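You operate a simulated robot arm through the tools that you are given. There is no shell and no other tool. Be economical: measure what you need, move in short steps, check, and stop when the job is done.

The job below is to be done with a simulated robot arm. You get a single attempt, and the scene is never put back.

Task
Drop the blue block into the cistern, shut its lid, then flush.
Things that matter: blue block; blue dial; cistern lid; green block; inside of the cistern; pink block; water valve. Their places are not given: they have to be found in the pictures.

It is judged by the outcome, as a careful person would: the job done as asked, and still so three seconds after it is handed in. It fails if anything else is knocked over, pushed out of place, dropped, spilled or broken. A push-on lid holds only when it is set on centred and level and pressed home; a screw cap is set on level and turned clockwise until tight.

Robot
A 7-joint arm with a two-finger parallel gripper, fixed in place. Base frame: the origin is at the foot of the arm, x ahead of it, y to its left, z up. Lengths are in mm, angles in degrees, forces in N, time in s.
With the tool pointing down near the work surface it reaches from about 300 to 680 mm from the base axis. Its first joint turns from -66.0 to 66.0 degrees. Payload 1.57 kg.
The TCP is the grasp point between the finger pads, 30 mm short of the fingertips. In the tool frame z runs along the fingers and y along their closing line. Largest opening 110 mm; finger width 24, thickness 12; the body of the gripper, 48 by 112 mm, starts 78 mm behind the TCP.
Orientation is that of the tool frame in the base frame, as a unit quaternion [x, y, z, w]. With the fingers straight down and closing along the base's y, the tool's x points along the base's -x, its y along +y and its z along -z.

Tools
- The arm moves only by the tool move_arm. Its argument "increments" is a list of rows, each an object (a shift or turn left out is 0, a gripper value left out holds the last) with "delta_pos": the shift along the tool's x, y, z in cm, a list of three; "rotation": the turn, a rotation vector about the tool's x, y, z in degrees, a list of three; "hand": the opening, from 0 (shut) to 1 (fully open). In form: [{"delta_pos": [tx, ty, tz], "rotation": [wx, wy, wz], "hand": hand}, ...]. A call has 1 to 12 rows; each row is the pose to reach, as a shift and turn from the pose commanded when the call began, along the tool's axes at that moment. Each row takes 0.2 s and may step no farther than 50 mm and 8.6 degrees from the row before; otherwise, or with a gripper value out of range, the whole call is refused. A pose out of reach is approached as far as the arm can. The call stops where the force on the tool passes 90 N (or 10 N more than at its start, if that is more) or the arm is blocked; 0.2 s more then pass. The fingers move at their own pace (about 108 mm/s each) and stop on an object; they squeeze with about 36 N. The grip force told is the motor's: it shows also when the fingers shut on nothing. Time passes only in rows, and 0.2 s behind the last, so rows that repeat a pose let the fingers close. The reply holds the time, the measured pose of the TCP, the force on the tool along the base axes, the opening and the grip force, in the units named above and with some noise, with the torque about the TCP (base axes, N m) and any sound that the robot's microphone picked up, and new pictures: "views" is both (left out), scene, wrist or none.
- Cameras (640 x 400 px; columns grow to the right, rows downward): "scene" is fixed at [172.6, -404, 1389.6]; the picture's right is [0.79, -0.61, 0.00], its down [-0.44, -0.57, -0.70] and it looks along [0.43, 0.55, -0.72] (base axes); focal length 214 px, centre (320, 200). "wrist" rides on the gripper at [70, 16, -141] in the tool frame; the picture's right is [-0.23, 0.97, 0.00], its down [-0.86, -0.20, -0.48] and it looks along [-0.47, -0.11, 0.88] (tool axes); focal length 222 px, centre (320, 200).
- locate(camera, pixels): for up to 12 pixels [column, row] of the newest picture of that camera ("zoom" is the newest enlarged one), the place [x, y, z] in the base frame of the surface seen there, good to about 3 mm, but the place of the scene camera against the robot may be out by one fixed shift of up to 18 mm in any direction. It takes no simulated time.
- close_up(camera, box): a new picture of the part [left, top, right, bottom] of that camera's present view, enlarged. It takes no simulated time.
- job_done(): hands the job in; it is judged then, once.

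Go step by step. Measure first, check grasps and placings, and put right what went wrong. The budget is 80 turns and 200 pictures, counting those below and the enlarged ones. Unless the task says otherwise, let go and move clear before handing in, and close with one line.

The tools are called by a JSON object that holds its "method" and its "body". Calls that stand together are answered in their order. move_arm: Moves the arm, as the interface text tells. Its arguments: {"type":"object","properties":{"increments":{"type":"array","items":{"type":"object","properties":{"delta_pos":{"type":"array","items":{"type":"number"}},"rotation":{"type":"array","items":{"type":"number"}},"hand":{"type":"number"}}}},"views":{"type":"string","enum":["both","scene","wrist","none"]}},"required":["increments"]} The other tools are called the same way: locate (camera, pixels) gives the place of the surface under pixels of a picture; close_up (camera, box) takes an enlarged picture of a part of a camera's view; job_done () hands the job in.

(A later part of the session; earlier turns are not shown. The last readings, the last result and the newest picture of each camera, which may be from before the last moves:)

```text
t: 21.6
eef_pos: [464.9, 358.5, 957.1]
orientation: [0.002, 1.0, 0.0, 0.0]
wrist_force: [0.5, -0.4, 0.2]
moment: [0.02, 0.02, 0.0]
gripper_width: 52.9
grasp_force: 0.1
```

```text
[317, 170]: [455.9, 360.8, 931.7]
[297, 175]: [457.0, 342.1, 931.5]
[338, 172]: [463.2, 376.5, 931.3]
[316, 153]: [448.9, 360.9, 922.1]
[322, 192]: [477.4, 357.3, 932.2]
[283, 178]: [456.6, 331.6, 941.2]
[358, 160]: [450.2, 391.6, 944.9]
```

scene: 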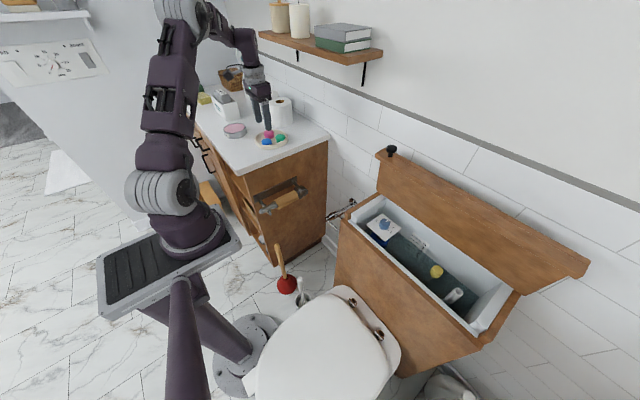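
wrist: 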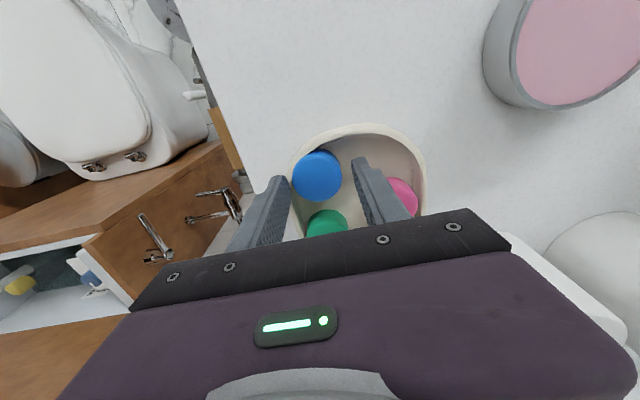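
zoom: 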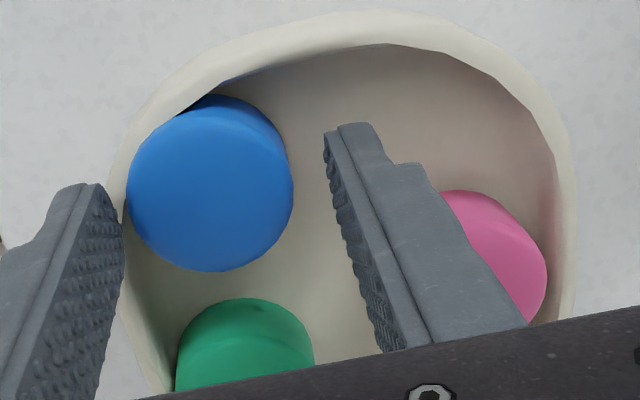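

The fingers straddle the block correctly just above the rim. I'll close and slide it +y by 14 mm.

{"method": "move_arm", "body": {"increments": [{"delta_pos": [0, 0, 0.1], "hand": 0}, {"delta_pos": [0, 0, 0.1], "hand": 0}, {"delta_pos": [0, 0, 0.1], "hand": 0}], "views": "wrist"}}

```text
t: 22.4
eef_pos: [464.1, 359.5, 955.8]
orientation: [0.001, 1.0, 0.001, 0.0]
wrist_force: [-3.0, -2.0, 13.8]
moment: [-0.08, 0.15, 0.04]
gripper_width: 38.4
grasp_force: 36.1
```

wrist: 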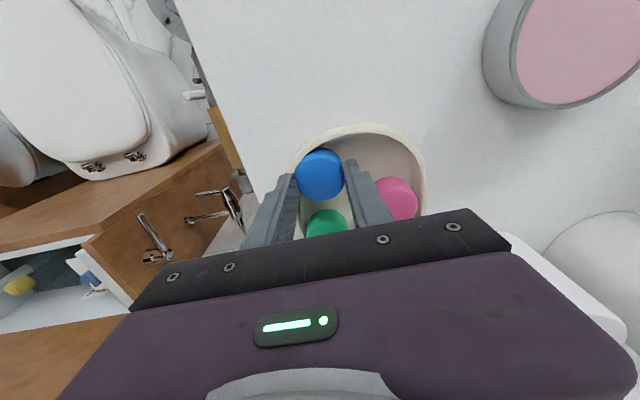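

Gripped at 38.4 mm with a slight upward push, likely the rim. I'll lift 4 mm, move +y 14 mm, lower, release, go deeper and regrip.

{"method": "move_arm", "body": {"increments": [{"delta_pos": [0, 0, -0.4]}, {"delta_pos": [0, 0.7, -0.4]}, {"delta_pos": [0, 1.4, -0.4]}, {"delta_pos": [0, 1.4, 0.05]}, {"delta_pos": [0, 1.4, 0.05]}], "views": "wrist"}}

```text
t: 23.6
eef_pos: [464.7, 372.3, 957.2]
orientation: [0.001, 1.0, 0.001, 0.0]
wrist_force: [-2.0, -2.4, 15.2]
moment: [-0.1, 0.12, -0.01]
gripper_width: 38.1
grasp_force: 35.6
```

wrist: 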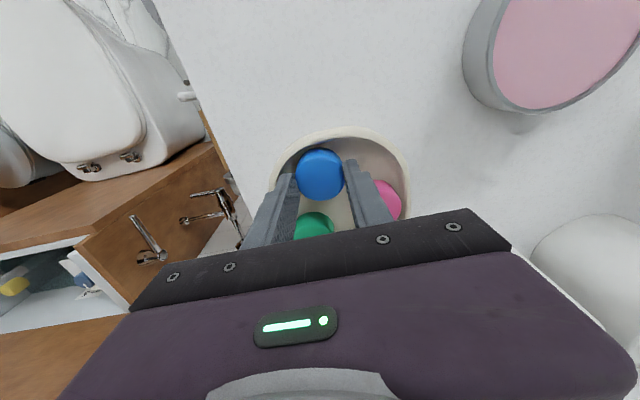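

The block moved with the fingers. I'll move 5 mm more, release slightly, descend 11 mm and regrip.

{"method": "move_arm", "body": {"increments": [{"delta_pos": [0, 0, -0.35]}, {"delta_pos": [0, 0.5, -0.35]}, {"delta_pos": [0, 0.5, 0.05]}, {"delta_pos": [0, 0.5, 0.05], "hand": 0.42}, {"delta_pos": [0, 0.5, 0.05], "hand": 0.42}, {"delta_pos": [0, 0.5, 0.7], "hand": 0.42}, {"delta_pos": [0, 0.5, 1.2], "hand": 0.42}, {"delta_pos": [0, 0.5, 1.2], "hand": 0}, {"delta_pos": [0, 0.5, 1.2], "hand": 0}, {"delta_pos": [0, 0.5, 1.2], "hand": 0}], "views": "wrist"}}

```text
t: 25.8
eef_pos: [463.9, 376.8, 944.1]
orientation: [0.002, 1.0, 0.001, -0.001]
wrist_force: [-1.1, -0.5, 1.4]
moment: [-0.02, 0.03, 0.03]
gripper_width: 39.7
grasp_force: 36.1
```

wrist: 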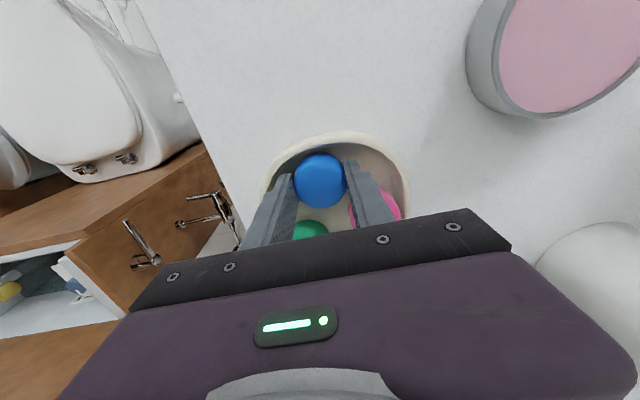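

Now gripped about 18 mm deep at 39.7 mm width with no contact forces. I'll lift 90 mm and check.

{"method": "move_arm", "body": {"increments": [{"delta_pos": [0, 0, -1.5]}, {"delta_pos": [0, 0, -4]}, {"delta_pos": [0, 0, -7]}, {"delta_pos": [0, 0, -9]}]}}

```text
t: 26.8
eef_pos: [465.9, 378.0, 1035.9]
orientation: [0.001, 1.0, 0.0, -0.001]
wrist_force: [-0.4, -0.3, 0.1]
moment: [0.01, 0.01, 0.02]
gripper_width: 0.0
grasp_force: 21.3
```

scene: 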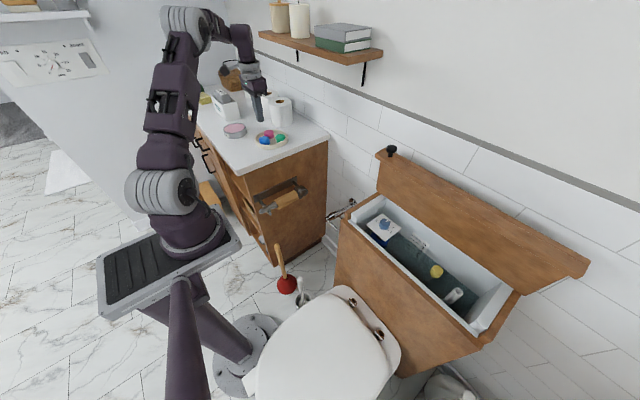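
wrist: 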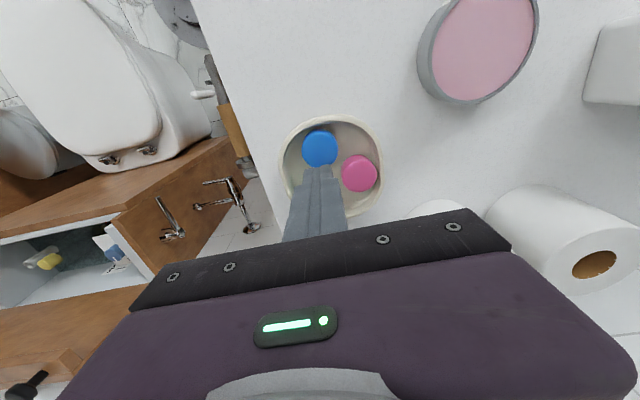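

The block slipped out but is still in the dish at wrist (319,148); my grip was off-centre. I'll measure it again.

{"method": "close_up", "body": {"camera": "wrist", "box": [260, 100, 400, 230]}}

{"method": "locate", "body": {"camera": "wrist", "pixels": [[319, 148], [303, 150], [335, 147], [318, 133], [322, 164], [308, 138], [330, 136], [333, 158], [300, 125], [284, 160], [358, 173]]}}

```text
3.08 times, centred on (330, 165) of wrist
```

zoom: 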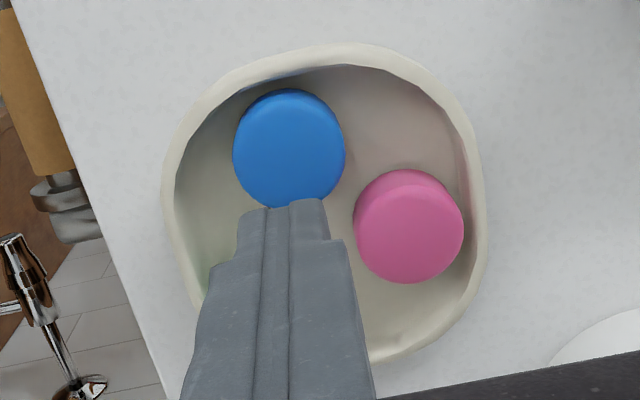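

```text
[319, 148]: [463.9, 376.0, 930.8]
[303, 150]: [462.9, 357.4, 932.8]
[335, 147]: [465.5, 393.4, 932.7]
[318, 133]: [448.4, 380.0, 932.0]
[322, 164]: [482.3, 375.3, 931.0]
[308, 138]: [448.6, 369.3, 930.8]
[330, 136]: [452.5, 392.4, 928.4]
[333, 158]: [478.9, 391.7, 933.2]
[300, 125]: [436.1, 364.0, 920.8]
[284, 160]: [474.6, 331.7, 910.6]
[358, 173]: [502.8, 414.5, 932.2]
```

The block is at [464.5,375.5] and clear of the rim now, so the first lift was just a shallow grip. I'll regrip with tips almost at the dish floor and lift slowly.

{"method": "move_arm", "body": {"increments": [{"delta_pos": [0.1, -0.2, 0], "hand": 0.46}, {"delta_pos": [0.1, -0.2, 4]}, {"delta_pos": [0.1, -0.2, 7.5]}, {"delta_pos": [0.1, -0.2, 9.0]}, {"delta_pos": [0.1, -0.2, 9.6]}, {"delta_pos": [0.1, -0.2, 9.6]}], "views": "wrist"}}

```text
t: 28.1
eef_pos: [463.0, 375.8, 937.0]
orientation: [0.002, 1.0, 0.001, -0.001]
wrist_force: [0.4, -0.4, -0.3]
moment: [-0.01, 0.0, 0.02]
gripper_width: 50.6
grasp_force: 0.1
```

wrist: 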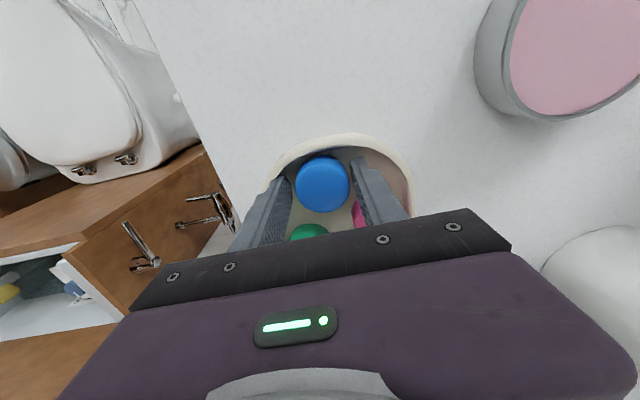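

The fingers are near the dish floor on either side of the block with no contact. I'll close, wait, and lift gently by 12 mm.

{"method": "move_arm", "body": {"increments": [{"delta_pos": [0, 0, -0.1], "hand": 0}, {"delta_pos": [0, 0, -0.1]}, {"delta_pos": [0, 0, -0.1]}, {"delta_pos": [0, 0, -0.1]}, {"delta_pos": [0, 0, -0.3]}, {"delta_pos": [0, 0, -0.5]}, {"delta_pos": [0, 0, -0.8]}, {"delta_pos": [0, 0, -1.2]}, {"delta_pos": [0, 0, -1.2]}], "views": "wrist"}}

```text
t: 30.1
eef_pos: [463.5, 376.3, 949.5]
orientation: [0.003, 1.0, 0.001, -0.001]
wrist_force: [-0.1, 0.2, -0.8]
moment: [-0.01, -0.01, -0.01]
gripper_width: 40.2
grasp_force: 35.8
```

wrist: 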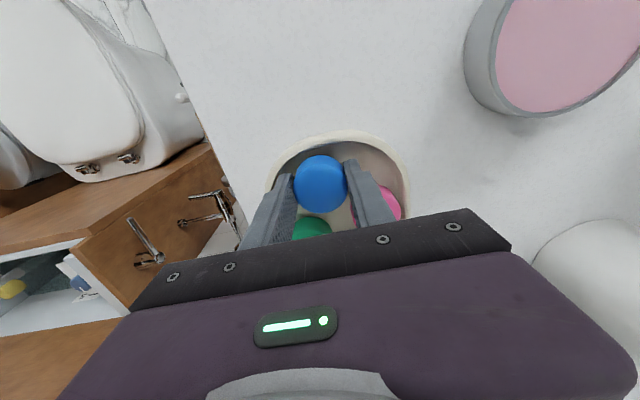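

{"method": "close_up", "body": {"camera": "wrist", "box": [260, 120, 420, 250]}}

{"method": "locate", "body": {"camera": "wrist", "pixels": [[320, 170], [320, 180], [320, 195], [311, 230], [392, 203]]}}

```text
3.08 times, centred on (340, 185) of wrist
```

zoom: 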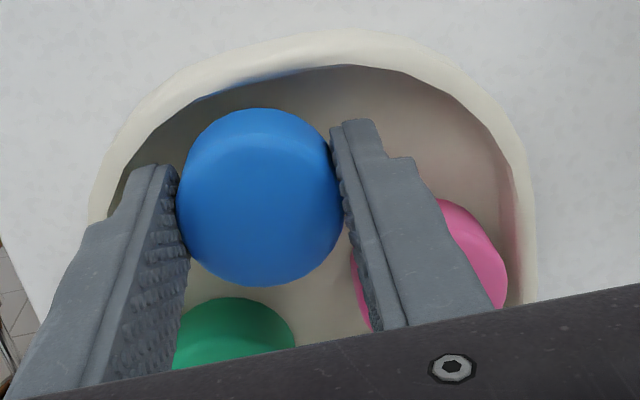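

```text
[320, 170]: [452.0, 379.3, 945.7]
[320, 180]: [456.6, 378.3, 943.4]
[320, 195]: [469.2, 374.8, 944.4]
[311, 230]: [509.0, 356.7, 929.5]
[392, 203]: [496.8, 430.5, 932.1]
```

The block has risen 12 mm with the gripper (top now z≈944). I'll keep lifting smoothly to z≈1060.

{"method": "move_arm", "body": {"increments": [{"delta_pos": [0, 0, -0.5]}, {"delta_pos": [0, 0, -1.2]}, {"delta_pos": [0, 0, -2]}, {"delta_pos": [0, 0, -3]}, {"delta_pos": [0, 0, -4]}, {"delta_pos": [0, 0, -5.2]}, {"delta_pos": [0, 0, -6.5]}, {"delta_pos": [0, 0, -8]}, {"delta_pos": [0, 0, -9.5]}, {"delta_pos": [0, 0, -10.5]}]}}

```text
t: 32.4
eef_pos: [463.8, 374.9, 1055.1]
orientation: [0.002, 1.0, 0.001, -0.001]
wrist_force: [0.1, 0.1, -0.9]
moment: [0.02, -0.03, -0.02]
gripper_width: 40.0
grasp_force: 36.3
```

scene: 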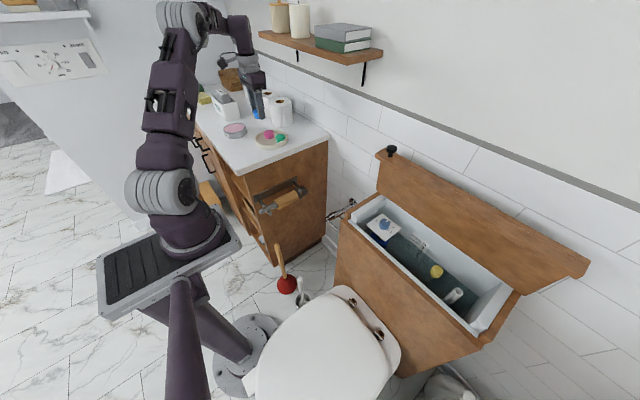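
wrist: 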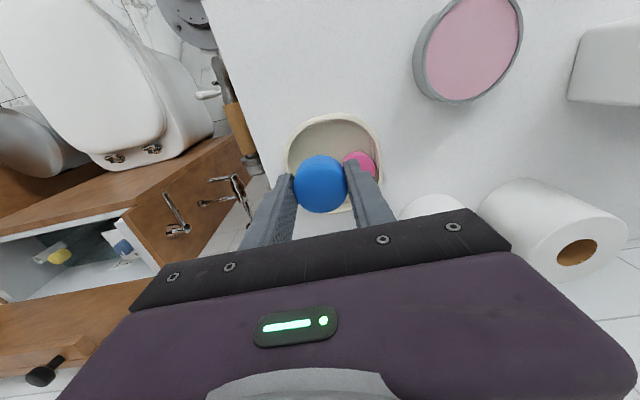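

The block is held firmly at z≈1055. I'll carry it across, staying in front of the open lid.

{"method": "move_arm", "body": {"increments": [{"delta_pos": [0, -1.5, 0]}, {"delta_pos": [0, -4.5, 0]}, {"delta_pos": [0, -8, 0]}, {"delta_pos": [0, -12, 0]}, {"delta_pos": [0, -16, 0]}, {"delta_pos": [0, -20, 0]}, {"delta_pos": [0, -24, 0]}, {"delta_pos": [0, -28, 0]}, {"delta_pos": [0, -31.5, 0]}, {"delta_pos": [0, -34, 0]}, {"delta_pos": [0, -35, 0]}], "views": "none"}}

{"method": "move_arm", "body": {"increments": [{"delta_pos": [-0.5, -1.5, 0]}, {"delta_pos": [-1.5, -4.5, 0]}, {"delta_pos": [-3, -8, 0]}, {"delta_pos": [-4, -12, 0]}, {"delta_pos": [-5, -16, 0]}, {"delta_pos": [-6, -20, 0]}, {"delta_pos": [-7, -24, 0]}, {"delta_pos": [-8, -27, 0]}, {"delta_pos": [-8, -29, 0]}]}}

```text
t: 34.8
eef_pos: [463.0, 25.2, 1054.0]
orientation: [0.002, 1.0, 0.001, 0.0]
wrist_force: [-0.2, -0.3, -0.2]
moment: [0.0, 0.03, -0.02]
gripper_width: 40.1
grasp_force: 35.9
```

```text
t: 36.8
eef_pos: [541.2, -265.7, 1054.7]
orientation: [0.002, 1.0, 0.001, -0.002]
wrist_force: [-0.8, 0.3, 0.1]
moment: [0.0, -0.02, 0.0]
gripper_width: 40.2
grasp_force: 36.0
```

scene: 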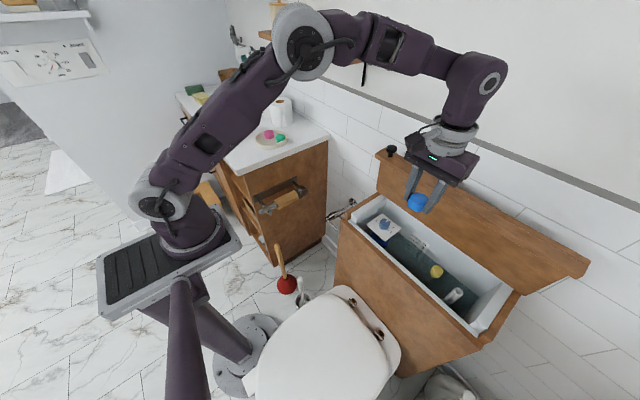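
wrist: 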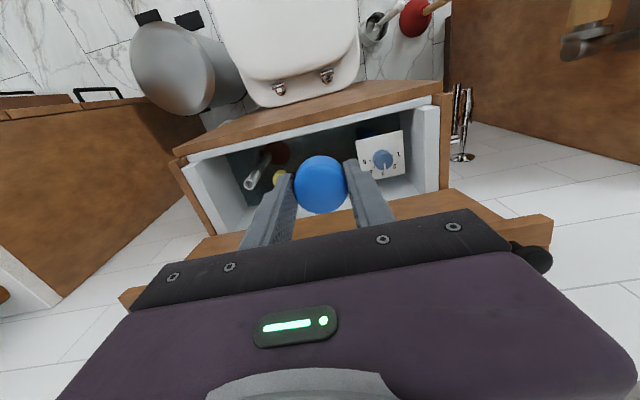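

The block is in front of the opening at y≈-265. I'll move in to x≈590 and descend to z≈805 so the block is inside the rim, watching the force.

{"method": "move_arm", "body": {"increments": [{"delta_pos": [-1.5, 0, 1.5]}, {"delta_pos": [-3.5, 0, 4]}, {"delta_pos": [-4.9, 0, 7]}, {"delta_pos": [-4.9, 0, 10]}, {"delta_pos": [-4.9, 0, 13.5]}, {"delta_pos": [-4.9, 0, 17]}, {"delta_pos": [-4.9, 0, 20]}, {"delta_pos": [-4.9, 0, 23]}, {"delta_pos": [-4.9, 0, 25]}, {"delta_pos": [-4.9, 0, 25]}]}}

```text
t: 39.0
eef_pos: [590.5, -264.6, 804.1]
orientation: [0.002, 1.0, 0.0, -0.001]
wrist_force: [0.5, 0.3, 0.1]
moment: [0.01, 0.01, 0.03]
gripper_width: 40.0
grasp_force: 35.8
```

scene: 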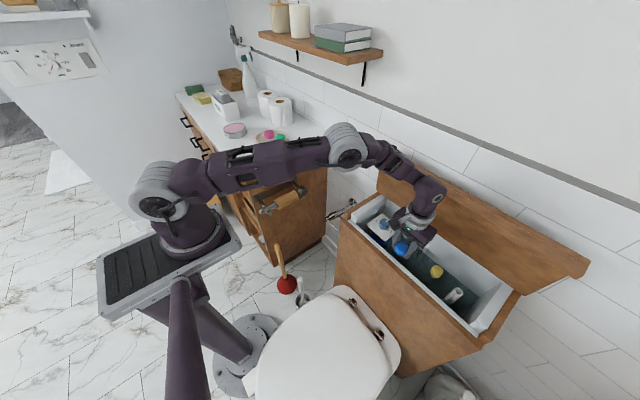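
wrist: 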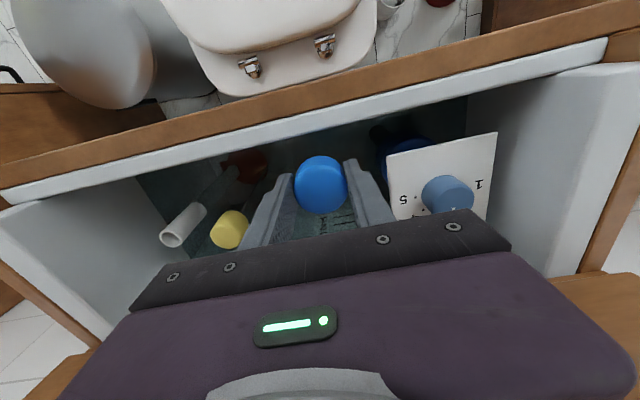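

The block is inside the cistern, clear of the float and dial plate. I'll open slightly to drop it, then rise straight up and out.

{"method": "move_arm", "body": {"increments": [{"delta_pos": [0, 0, 0], "hand": 0.5}, {"delta_pos": [0, 0, 0]}, {"delta_pos": [0, 0, 0]}, {"delta_pos": [0, 0, -4]}, {"delta_pos": [0.5, 0, -9]}, {"delta_pos": [1, 0, -14]}, {"delta_pos": [2, 0, -19]}, {"delta_pos": [4, 0, -23]}, {"delta_pos": [7, 0, -25]}]}}

```text
refused: row 5 steps farther than a row can; nothing moved
```

{"method": "move_arm", "body": {"increments": [{"delta_pos": [0, 0, 0], "hand": 0.5}, {"delta_pos": [0, 0, 0]}, {"delta_pos": [0, 0, 0]}, {"delta_pos": [0, 0, -4]}, {"delta_pos": [0.3, 0, -8.5]}, {"delta_pos": [0.8, 0, -13]}, {"delta_pos": [1.5, 0, -17.5]}, {"delta_pos": [3, 0, -21.5]}, {"delta_pos": [6, 0, -24]}]}}

```text
t: 41.0
eef_pos: [531.1, -263.0, 1044.5]
orientation: [0.002, 1.0, 0.001, -0.001]
wrist_force: [-0.3, -0.6, 0.7]
moment: [0.02, 0.0, -0.04]
gripper_width: 55.2
grasp_force: 0.1
```

scene: 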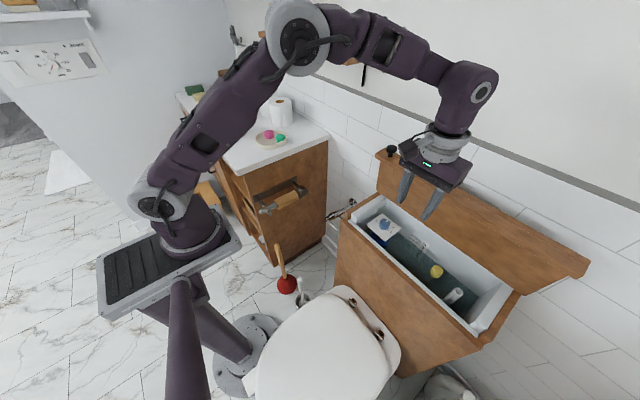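
wrist: 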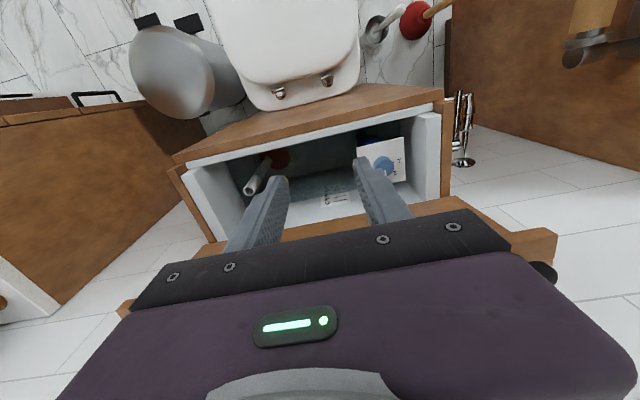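

The fingers are empty and the block fell inside. I'll check where it settled.

{"method": "close_up", "body": {"camera": "wrist", "box": [180, 90, 450, 240]}}

{"method": "close_up", "body": {"camera": "scene", "box": [340, 180, 500, 340]}}

{"method": "locate", "body": {"camera": "scene", "pixels": [[391, 151], [379, 153], [590, 264], [575, 285], [391, 148]]}}

```text
2.37 times, centred on (315, 165) of wrist
```

zoom: 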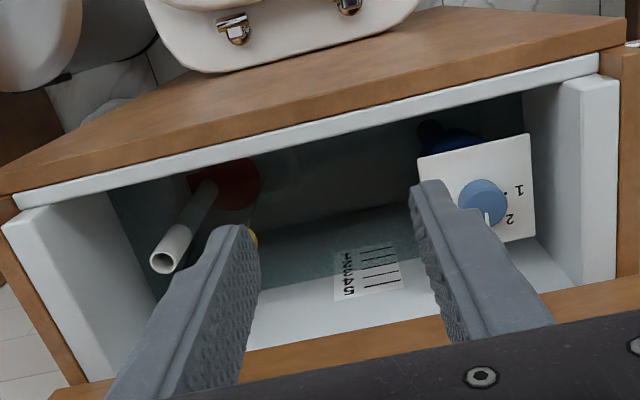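

```text
2.50 times, centred on (420, 260) of scene
```

zoom: 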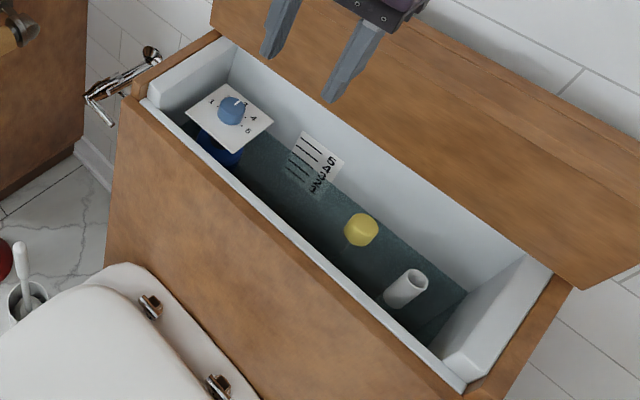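

```text
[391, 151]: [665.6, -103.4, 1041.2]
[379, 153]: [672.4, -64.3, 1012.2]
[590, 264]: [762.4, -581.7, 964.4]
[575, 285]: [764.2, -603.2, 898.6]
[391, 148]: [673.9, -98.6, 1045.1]
```

The block is in the cistern (no longer in hand, nothing else disturbed). Now to shut the lid: the knob should be near [650,-87,1033]; I'll go above it and look.

{"method": "move_arm", "body": {"increments": [{"delta_pos": [0, 0, -4]}, {"delta_pos": [0, 4, -6.5]}, {"delta_pos": [0, 8.5, -7]}, {"delta_pos": [0, 13, -7]}, {"delta_pos": [-1, 17.5, -7]}, {"delta_pos": [-5, 17.5, -7]}, {"delta_pos": [-9, 17.5, -7]}, {"delta_pos": [-10.9, 17.5, -7]}, {"delta_pos": [-10.9, 17.5, -7]}]}}

```text
t: 43.0
eef_pos: [639.2, -89.7, 1114.2]
orientation: [0.002, 1.0, 0.001, -0.001]
wrist_force: [-0.8, -0.3, 0.5]
moment: [-0.03, -0.02, 0.0]
gripper_width: 55.0
grasp_force: 0.0
```

scene: 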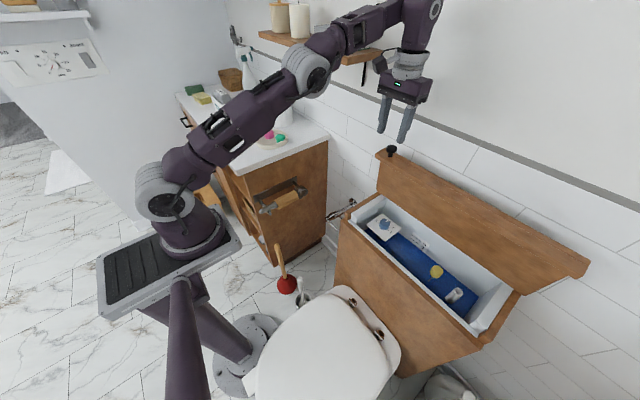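
wrist: 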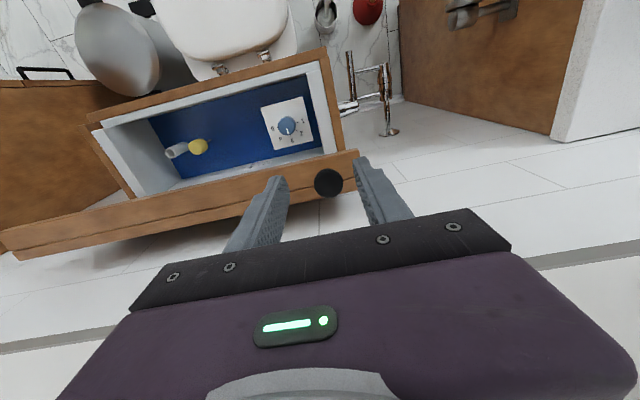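

The water has turned blue, confirming the tablet is in. Locating the knob head at wrist (328,182).

{"method": "locate", "body": {"camera": "wrist", "pixels": [[328, 182], [315, 182], [341, 182], [328, 170], [328, 193], [340, 170], [250, 190], [250, 205]]}}

{"method": "close_up", "body": {"camera": "wrist", "box": [260, 140, 400, 230]}}

```text
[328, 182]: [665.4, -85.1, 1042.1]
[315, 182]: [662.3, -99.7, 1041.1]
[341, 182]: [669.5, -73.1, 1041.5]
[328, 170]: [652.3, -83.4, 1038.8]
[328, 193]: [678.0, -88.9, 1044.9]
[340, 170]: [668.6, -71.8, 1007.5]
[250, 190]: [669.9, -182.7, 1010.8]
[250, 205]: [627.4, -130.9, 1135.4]
```

```text
4.44 times, centred on (330, 185) of wrist
```

zoom: 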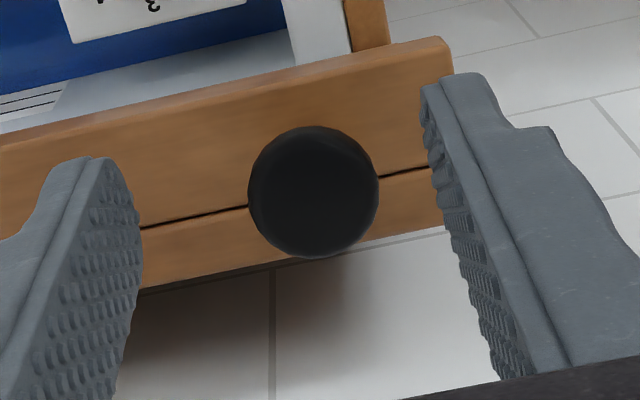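

Knob head centre is about [666,-86,1036]. I'll move over it, lower to TCP z≈1050 and close.

{"method": "move_arm", "body": {"increments": [{"delta_pos": [-2.7, 0.37, 0]}, {"delta_pos": [-2.7, 0.37, 3.5]}, {"delta_pos": [-2.7, 0.37, 6.4]}, {"delta_pos": [-2.7, 0.37, 6.4], "hand": 0}, {"delta_pos": [-2.7, 0.37, 6.4]}, {"delta_pos": [-2.7, 0.37, 6.4]}], "views": "wrist"}}

```text
t: 44.4
eef_pos: [666.1, -86.2, 1049.9]
orientation: [0.003, 1.0, 0.001, 0.0]
wrist_force: [-1.8, -3.2, 5.6]
moment: [-0.26, 0.06, -0.08]
gripper_width: 31.8
grasp_force: 40.1
out of reach, approached as far as the arm can: row 1, 2
```

wrist: 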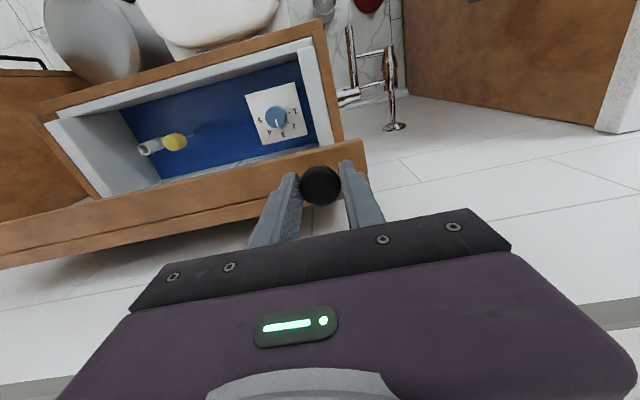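

The knob is gripped (31.8 mm). I'll pull it down along the arc to about 48°.

{"method": "move_arm", "body": {"increments": [{"delta_pos": [0.9, 0, 0.2]}, {"delta_pos": [1.82, 0, 0.45]}, {"delta_pos": [2.7, 0, 0.75]}, {"delta_pos": [3.6, 0, 1.06]}, {"delta_pos": [4.5, 0, 1.43]}, {"delta_pos": [5.33, 0, 1.82]}, {"delta_pos": [6.2, 0, 2.26]}, {"delta_pos": [6.98, 0, 2.72]}, {"delta_pos": [8.54, 0, 3.76]}, {"delta_pos": [10.0, 0, 4.94]}, {"delta_pos": [11.37, 0, 6.24]}, {"delta_pos": [11.37, 0, 6.24]}]}}

```text
t: 47.0
eef_pos: [553.1, -86.5, 987.9]
orientation: [0.001, 1.0, 0.001, 0.0]
wrist_force: [-1.4, -17.1, 7.8]
moment: [-0.16, -1.19, -0.04]
gripper_width: 31.4
grasp_force: 39.9
out of reach, approached as far as the arm can: row 1
```

scene: 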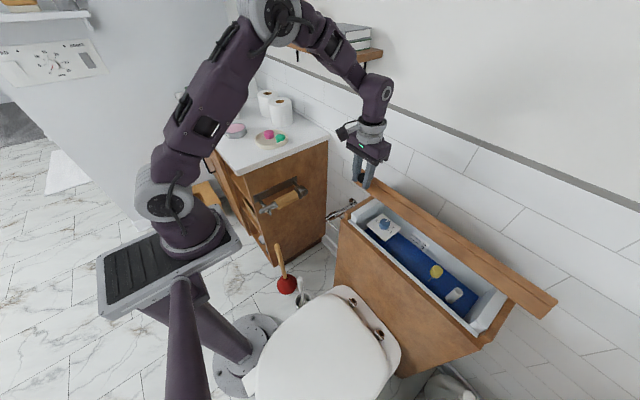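
wrist: 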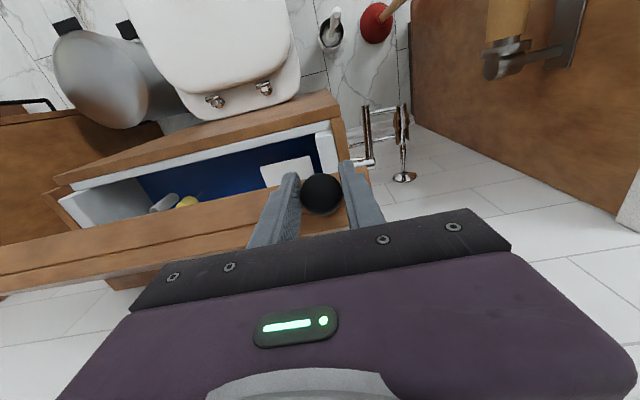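

Good, the grip is holding without slip. I'll continue the arc down to nearly closed.

{"method": "move_arm", "body": {"increments": [{"delta_pos": [1.23, 0, 1.42]}, {"delta_pos": [2.35, 0, 2.93]}, {"delta_pos": [3.32, 0, 4.54]}, {"delta_pos": [4.15, 0, 6.23]}, {"delta_pos": [4.84, 0, 7.98]}, {"delta_pos": [5.36, 0, 9.79]}, {"delta_pos": [5.73, 0, 11.63]}, {"delta_pos": [5.93, 0, 13.5]}, {"delta_pos": [5.97, 0, 15.0]}, {"delta_pos": [5.95, 0, 16.2]}, {"delta_pos": [5.92, 0, 16.7]}]}}

```text
t: 49.4
eef_pos: [492.1, -87.0, 819.4]
orientation: [0.003, 1.0, 0.0, -0.001]
wrist_force: [-17.0, -30.6, 2.8]
moment: [0.05, -1.1, 0.35]
gripper_width: 31.5
grasp_force: 40.7
```

scene: 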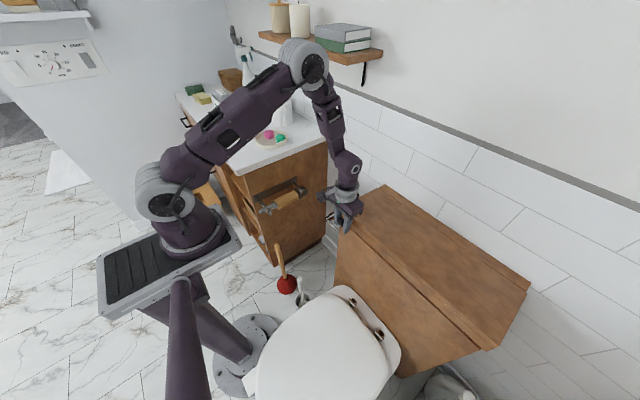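
wrist: 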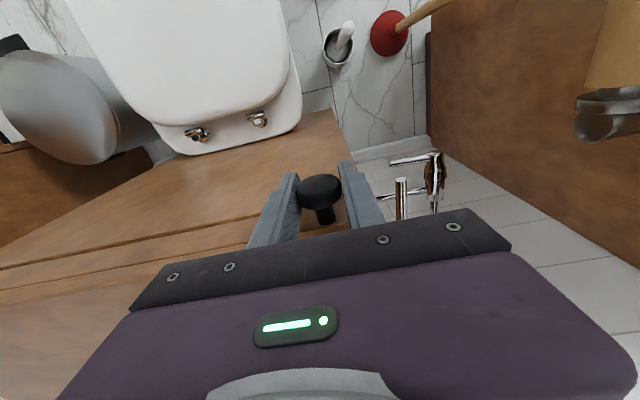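

The lid looks shut. I'll release, rise, and check the lid level against the original z≈830.

{"method": "move_arm", "body": {"increments": [{"delta_pos": [0, 0, 0], "hand": 0.6}, {"delta_pos": [0, 0, 0]}, {"delta_pos": [0, 0, -4]}, {"delta_pos": [2, 0, -8]}, {"delta_pos": [4, 0, -12], "hand": 0}, {"delta_pos": [4, 0, -12]}]}}

```text
t: 50.8
eef_pos: [451.7, -85.9, 940.7]
orientation: [0.002, 1.0, 0.001, -0.001]
wrist_force: [-0.1, -0.7, 0.6]
moment: [0.0, 0.03, -0.02]
gripper_width: 0.2
grasp_force: 21.5
```

scene: 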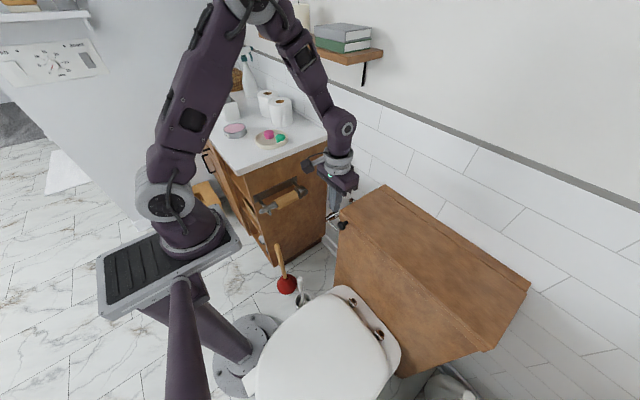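
wrist: 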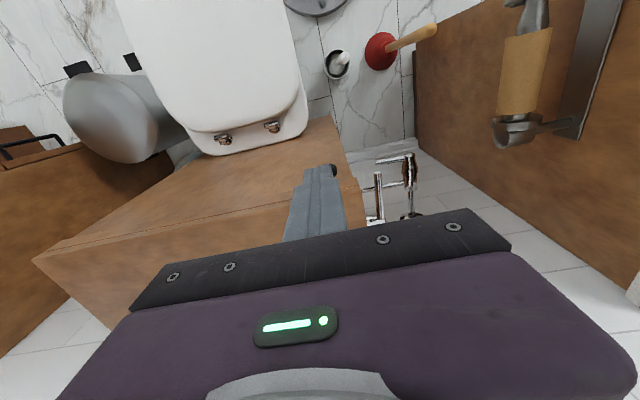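

{"method": "close_up", "body": {"camera": "scene", "box": [330, 180, 540, 360]}}

{"method": "locate", "body": {"camera": "scene", "pixels": [[387, 187], [430, 260], [345, 212], [343, 225], [500, 320]]}}

{"method": "close_up", "body": {"camera": "wrist", "box": [310, 140, 450, 230]}}

{"method": "locate", "body": {"camera": "wrist", "pixels": [[378, 174], [379, 190], [380, 205], [383, 216], [371, 186], [395, 160], [408, 157], [410, 200], [366, 188]]}}

```text
2.22 times, centred on (435, 270) of scene
```

zoom: 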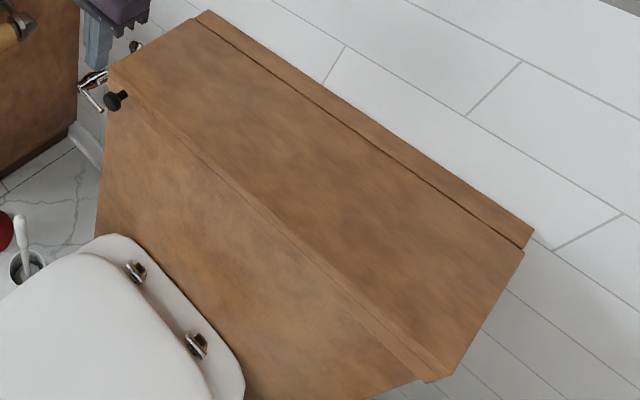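

```text
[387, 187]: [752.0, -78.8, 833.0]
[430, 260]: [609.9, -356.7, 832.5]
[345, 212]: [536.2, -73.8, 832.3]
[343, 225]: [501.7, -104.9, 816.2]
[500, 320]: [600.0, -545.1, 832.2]
```

```text
4.44 times, centred on (380, 185) of wrist
```

zoom: 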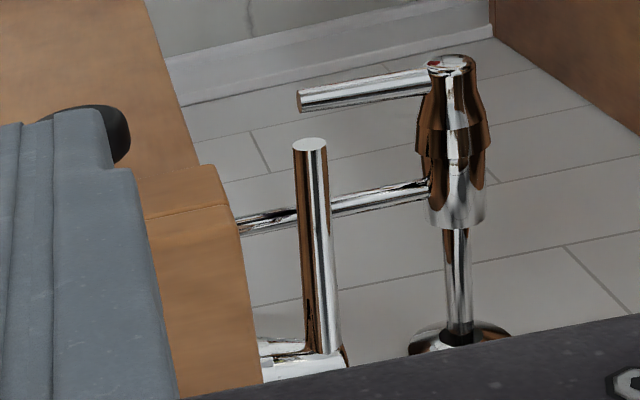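

```text
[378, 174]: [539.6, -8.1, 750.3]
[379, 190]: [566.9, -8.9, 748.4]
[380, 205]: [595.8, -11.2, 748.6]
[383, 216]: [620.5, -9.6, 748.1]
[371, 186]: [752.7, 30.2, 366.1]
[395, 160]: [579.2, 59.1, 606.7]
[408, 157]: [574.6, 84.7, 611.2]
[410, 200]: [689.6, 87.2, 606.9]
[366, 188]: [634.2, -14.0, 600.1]
```

The lid is shut at z≈832, as originally. The flush lever runs from [622,-10,748] to its tip at [538,-8,750]; I'll rotate the gripper 90° (so its body clears the lid) and position above the lever tip.

{"method": "move_arm", "body": {"increments": [{"delta_pos": [0, 1.5, 0], "rotation": [0, 0, 8.2]}, {"delta_pos": [0, 3, 0], "rotation": [0, 0, 16.4]}, {"delta_pos": [0, 4.5, 0], "rotation": [0, 0, 24.6]}, {"delta_pos": [0, 6, 0], "rotation": [0, 0, 32.8]}, {"delta_pos": [0, 7.5, 0], "rotation": [0, 0, 41]}, {"delta_pos": [-1, 8.4, 0], "rotation": [0, 0, 49.2]}, {"delta_pos": [-3, 8.4, 1], "rotation": [0, 0, 57.4]}, {"delta_pos": [-5, 8.4, 2.5], "rotation": [0, 0, 65.6]}, {"delta_pos": [-7, 8.4, 4], "rotation": [0, 0, 73.8]}, {"delta_pos": [-9, 8.4, 5.5], "rotation": [0, 0, 82]}, {"delta_pos": [-10.0, 8.4, 6.5], "rotation": [0, 0, 90]}, {"delta_pos": [-10.0, 8.4, 6.5], "rotation": [0, 0, 90]}]}}

```text
t: 53.4
eef_pos: [554.0, -0.7, 875.7]
orientation: [0.709, 0.705, 0.0, -0.001]
wrist_force: [-0.4, 0.4, 0.0]
moment: [0.02, 0.01, 0.01]
gripper_width: 0.2
grasp_force: 21.6
```

scene: 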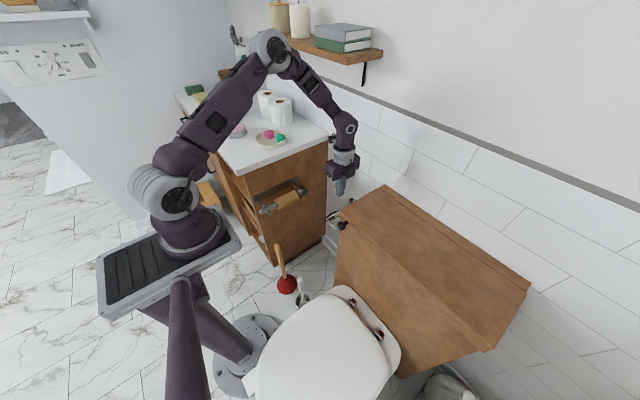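
wrist: 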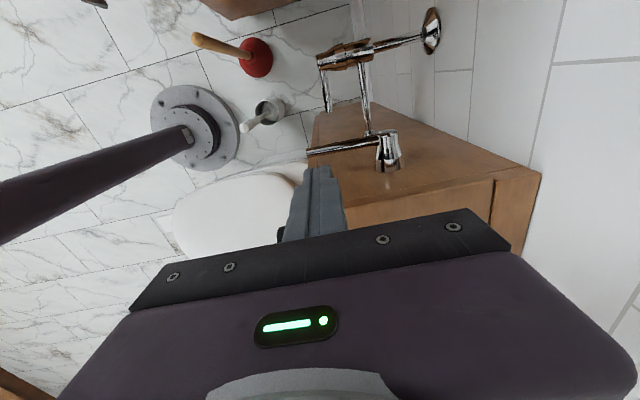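

{"method": "locate", "body": {"camera": "wrist", "pixels": [[311, 151], [320, 149], [345, 145], [370, 142], [388, 150], [329, 95], [325, 65], [365, 100]]}}

{"method": "close_up", "body": {"camera": "wrist", "box": [280, 0, 460, 190]}}

```text
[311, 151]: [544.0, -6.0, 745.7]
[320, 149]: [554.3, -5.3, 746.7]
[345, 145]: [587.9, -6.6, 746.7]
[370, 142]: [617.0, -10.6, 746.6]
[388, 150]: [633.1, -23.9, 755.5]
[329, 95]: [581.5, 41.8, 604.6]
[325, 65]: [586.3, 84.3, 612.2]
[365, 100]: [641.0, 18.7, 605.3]
```

```text
2.11 times, centred on (370, 95) of wrist
```

zoom: 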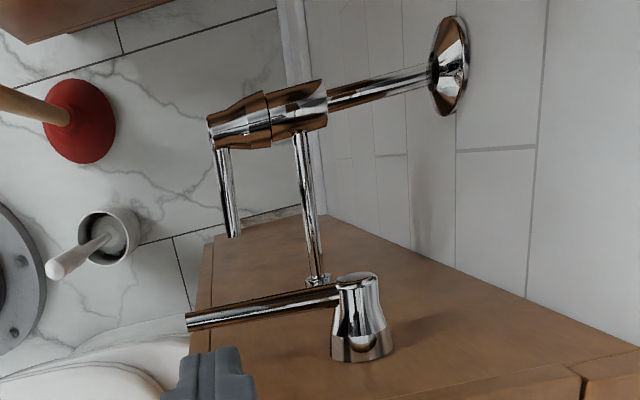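

The lever top is at z≈750 around x=544–617, y≈-7; fingertips are right above it near its end. I'll descend to just above contact, then press down gradually.

{"method": "move_arm", "body": {"increments": [{"delta_pos": [-0.4, 0, 4]}, {"delta_pos": [-0.4, 0, 8]}, {"delta_pos": [-0.4, 0, 9.3]}, {"delta_pos": [-0.4, 0, 10]}, {"delta_pos": [-0.4, 0, 10.8]}, {"delta_pos": [-0.4, 0, 11.6]}]}}

```text
t: 54.8
eef_pos: [554.1, -5.1, 762.7]
orientation: [0.709, 0.705, 0.002, 0.0]
wrist_force: [1.8, -0.5, 3.4]
moment: [-0.08, -0.1, -0.02]
gripper_width: 0.1
grasp_force: 21.3
```

scene: 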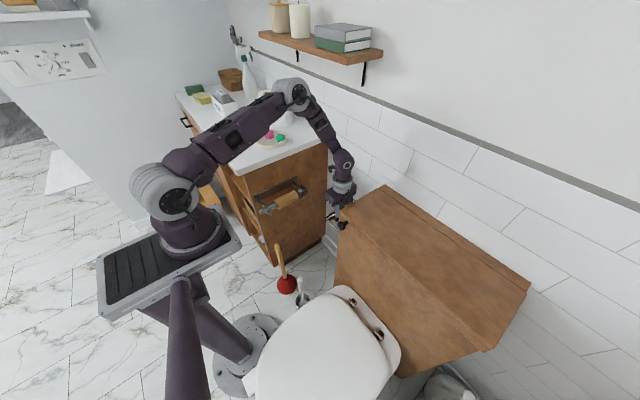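
wrist: 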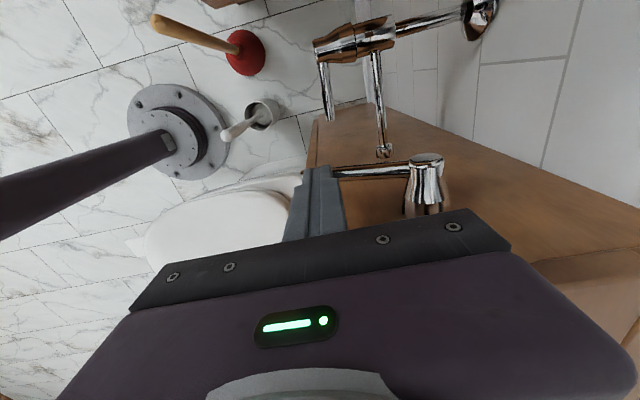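

The lever is yielding at about 3–4 N. I'll press further down, up to another 35 mm, listening for a flush.

{"method": "move_arm", "body": {"increments": [{"delta_pos": [0, 0, 0.6]}, {"delta_pos": [0, 0, 1.2]}, {"delta_pos": [0, 0, 1.8]}, {"delta_pos": [0, 0, 2.4]}, {"delta_pos": [0, 0, 3.0]}, {"delta_pos": [0, 0, 3.5]}, {"delta_pos": [0, 0, 3.5]}, {"delta_pos": [0, 0, 3.5]}]}}

```text
t: 55.6
eef_pos: [554.3, -6.0, 748.7]
orientation: [0.709, 0.706, 0.001, -0.001]
wrist_force: [-19.6, 4.1, 35.0]
moment: [-1.66, -1.01, -0.63]
gripper_width: 0.0
grasp_force: 21.5
stopped in row 4: the force on the tool passed its limit at 111 N (the readings are from after the stop); the commanded pose is now the measured one
```

scene: 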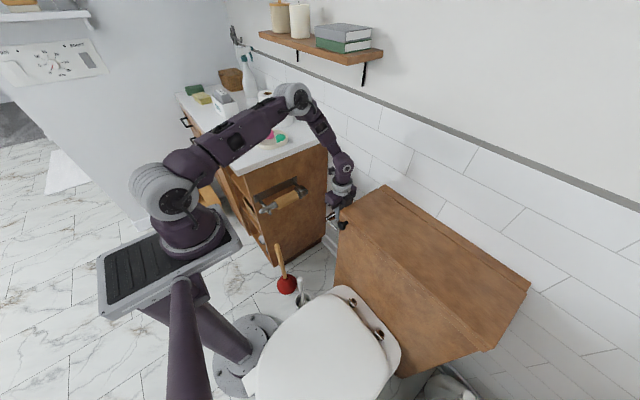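
wrist: 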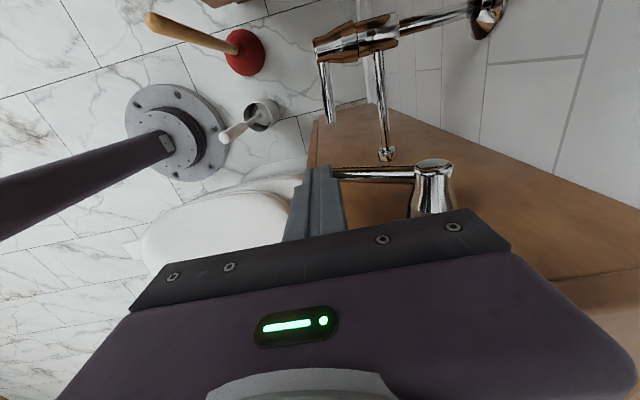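

The lever reached its stop after about 30 mm of travel. No sound is reported yet, so I'll hold it down briefly and listen.

{"method": "move_arm", "body": {"increments": [{"delta_pos": [0, 0, 0]}, {"delta_pos": [0, 0, 0]}, {"delta_pos": [0, 0, 0]}, {"delta_pos": [0, 0, 0]}, {"delta_pos": [0, 0, 0]}], "views": "none"}}

{"method": "move_arm", "body": {"increments": [{"delta_pos": [0, 0, -1]}, {"delta_pos": [0, 0, -3]}, {"delta_pos": [0, 0, -6]}, {"delta_pos": [0, 0, -10]}, {"delta_pos": [0, 0, -13]}, {"delta_pos": [0, 0, -13]}]}}

```text
t: 56.8
eef_pos: [553.3, -6.3, 747.3]
orientation: [0.709, 0.705, 0.002, 0.001]
wrist_force: [-28.9, 7.0, 62.8]
moment: [-3.11, -1.56, -1.07]
gripper_width: 0.0
grasp_force: 21.4
```

```text
t: 58.2
eef_pos: [556.2, -4.9, 877.5]
orientation: [0.708, 0.706, 0.001, 0.0]
wrist_force: [0.0, -0.9, 0.0]
moment: [0.01, -0.01, -0.01]
gripper_width: 0.2
grasp_force: 21.1
```

scene: 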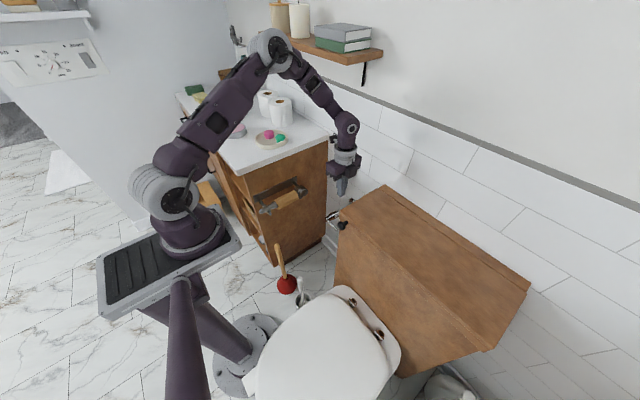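
wrist: 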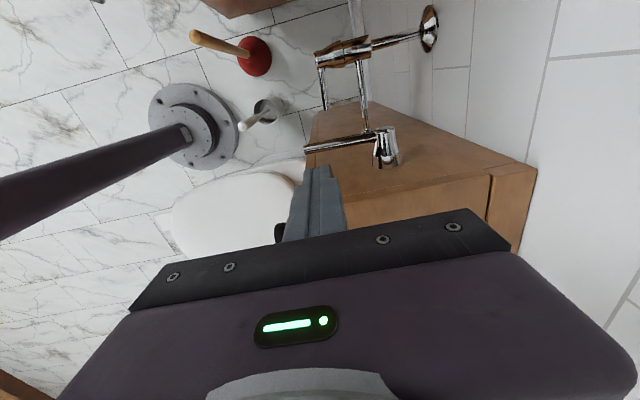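

The lever was pressed to its stop, yet no sound was reported. I'll check whether the lever sprang back and listen a little longer.

{"method": "locate", "body": {"camera": "wrist", "pixels": [[308, 150], [320, 147], [345, 143], [370, 139], [388, 148]]}}

{"method": "close_up", "body": {"camera": "wrist", "box": [280, 0, 460, 190]}}

{"method": "move_arm", "body": {"increments": [{"delta_pos": [0, 0, 0]}, {"delta_pos": [0, 0, 0]}, {"delta_pos": [0, 0, 0]}, {"delta_pos": [0, 0, 0]}, {"delta_pos": [0, 0, 0]}], "views": "none"}}

```text
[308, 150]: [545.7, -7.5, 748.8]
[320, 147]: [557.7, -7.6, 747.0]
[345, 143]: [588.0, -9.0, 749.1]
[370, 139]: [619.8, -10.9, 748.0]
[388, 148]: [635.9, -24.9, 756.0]
```

```text
2.11 times, centred on (370, 95) of wrist
```

zoom: 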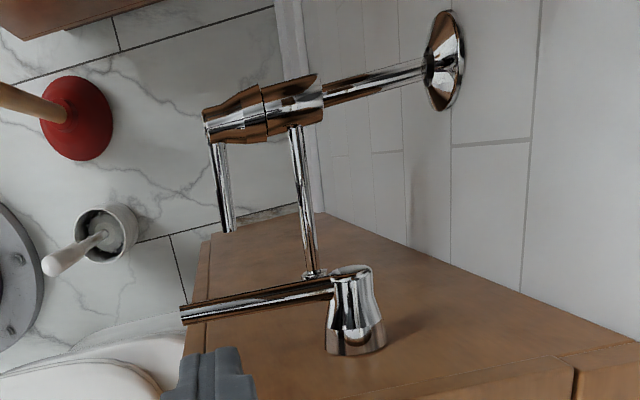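

```text
t: 59.4
eef_pos: [556.4, -5.3, 876.4]
orientation: [0.708, 0.706, 0.001, 0.0]
wrist_force: [0.3, 0.3, 0.0]
moment: [0.01, 0.0, 0.03]
gripper_width: 0.1
grasp_force: 21.4
```

The readings while pressing (torque vs force) place the contact near y≈-47, z≈832 — the gripper body was resting on the lid edge, so the lever never reached its own stop. I'll tilt the tool 20° so its body leans away from the cistern and press again, deeper.

{"method": "move_arm", "body": {"increments": [{"delta_pos": [0.6, 0, 2], "rotation": [0, -7, 0]}, {"delta_pos": [0.6, 0, 5], "rotation": [0, -14, 0]}, {"delta_pos": [0.6, 0, 8], "rotation": [0, -20, 0]}, {"delta_pos": [0.6, 0, 9.3], "rotation": [0, -20, 0]}, {"delta_pos": [0.6, 0, 10], "rotation": [0, -20, 0]}, {"delta_pos": [0.6, 0, 10.8], "rotation": [0, -20, 0]}, {"delta_pos": [0.6, 0, 11.6], "rotation": [0, -20, 0]}, {"delta_pos": [0.6, 0, 12.4], "rotation": [0, -20, 0]}], "views": "wrist"}}

```text
t: 61.2
eef_pos: [553.9, 1.4, 752.3]
orientation: [0.698, 0.695, -0.122, 0.123]
wrist_force: [2.2, 2.3, 4.4]
moment: [0.01, -0.13, 0.02]
gripper_width: 0.0
grasp_force: 21.1
```

wrist: 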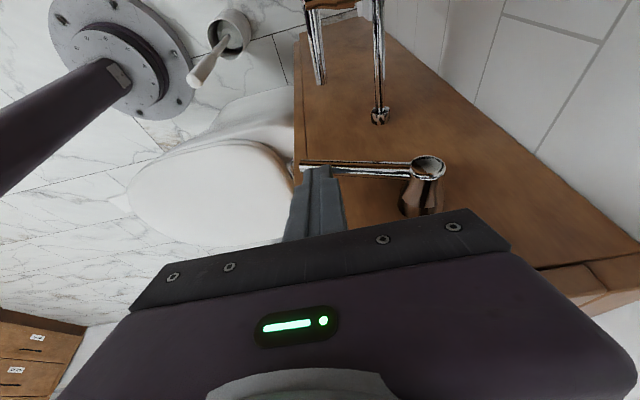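

The lever is moving down at ~4 N with the body now clear. I'll continue pressing straight down (in tilted tool axes).

{"method": "move_arm", "body": {"increments": [{"delta_pos": [0.2, 0, 0.56]}, {"delta_pos": [0.41, 0, 1.13]}, {"delta_pos": [0.62, 0, 1.69]}, {"delta_pos": [0.82, 0, 2.26]}, {"delta_pos": [1.03, 0, 2.82]}, {"delta_pos": [1.2, 0, 3.29]}, {"delta_pos": [1.2, 0, 3.29]}, {"delta_pos": [1.2, 0, 3.29]}]}}

```text
t: 62.4
eef_pos: [557.3, 0.6, 730.1]
orientation: [0.697, 0.695, -0.124, 0.123]
wrist_force: [-19.8, 9.2, 39.2]
moment: [-0.05, 0.2, -0.04]
gripper_width: 0.1
grasp_force: 20.9
stopped in row 5: the force on the tool passed its limit at 104 N (the readings are from after the stop); the commanded pose is now the measured one
```

scene: 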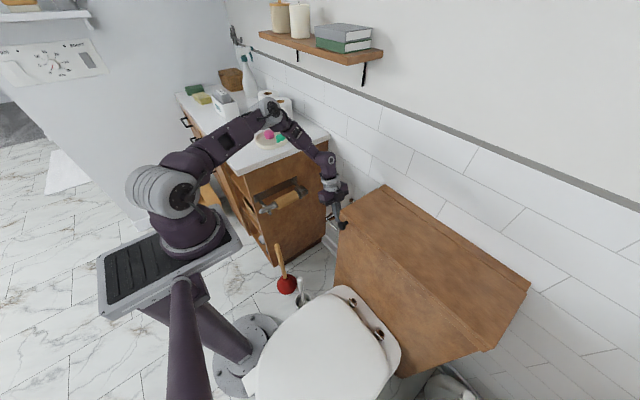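
wrist: 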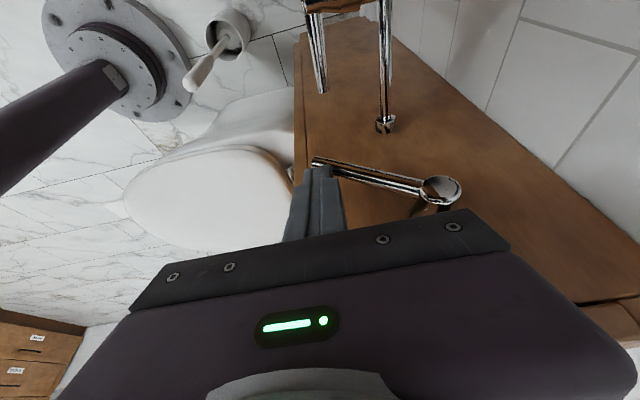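

Now the torque is near zero, so the force is at the fingertips: the lever is at its true stop (about 45 mm down). I'll hold briefly and listen, then release upward.

{"method": "move_arm", "body": {"increments": [{"delta_pos": [0, 0, 0]}, {"delta_pos": [0, 0, 0]}, {"delta_pos": [0, 0, 0]}, {"delta_pos": [0, 0, 0]}, {"delta_pos": [0, 0, 0]}], "views": "none"}}

```text
t: 63.6
eef_pos: [556.0, -0.1, 728.6]
orientation: [0.698, 0.695, -0.124, 0.123]
wrist_force: [-27.8, 17.0, 60.3]
moment: [0.02, 0.17, -0.02]
gripper_width: 0.1
grasp_force: 21.4
```

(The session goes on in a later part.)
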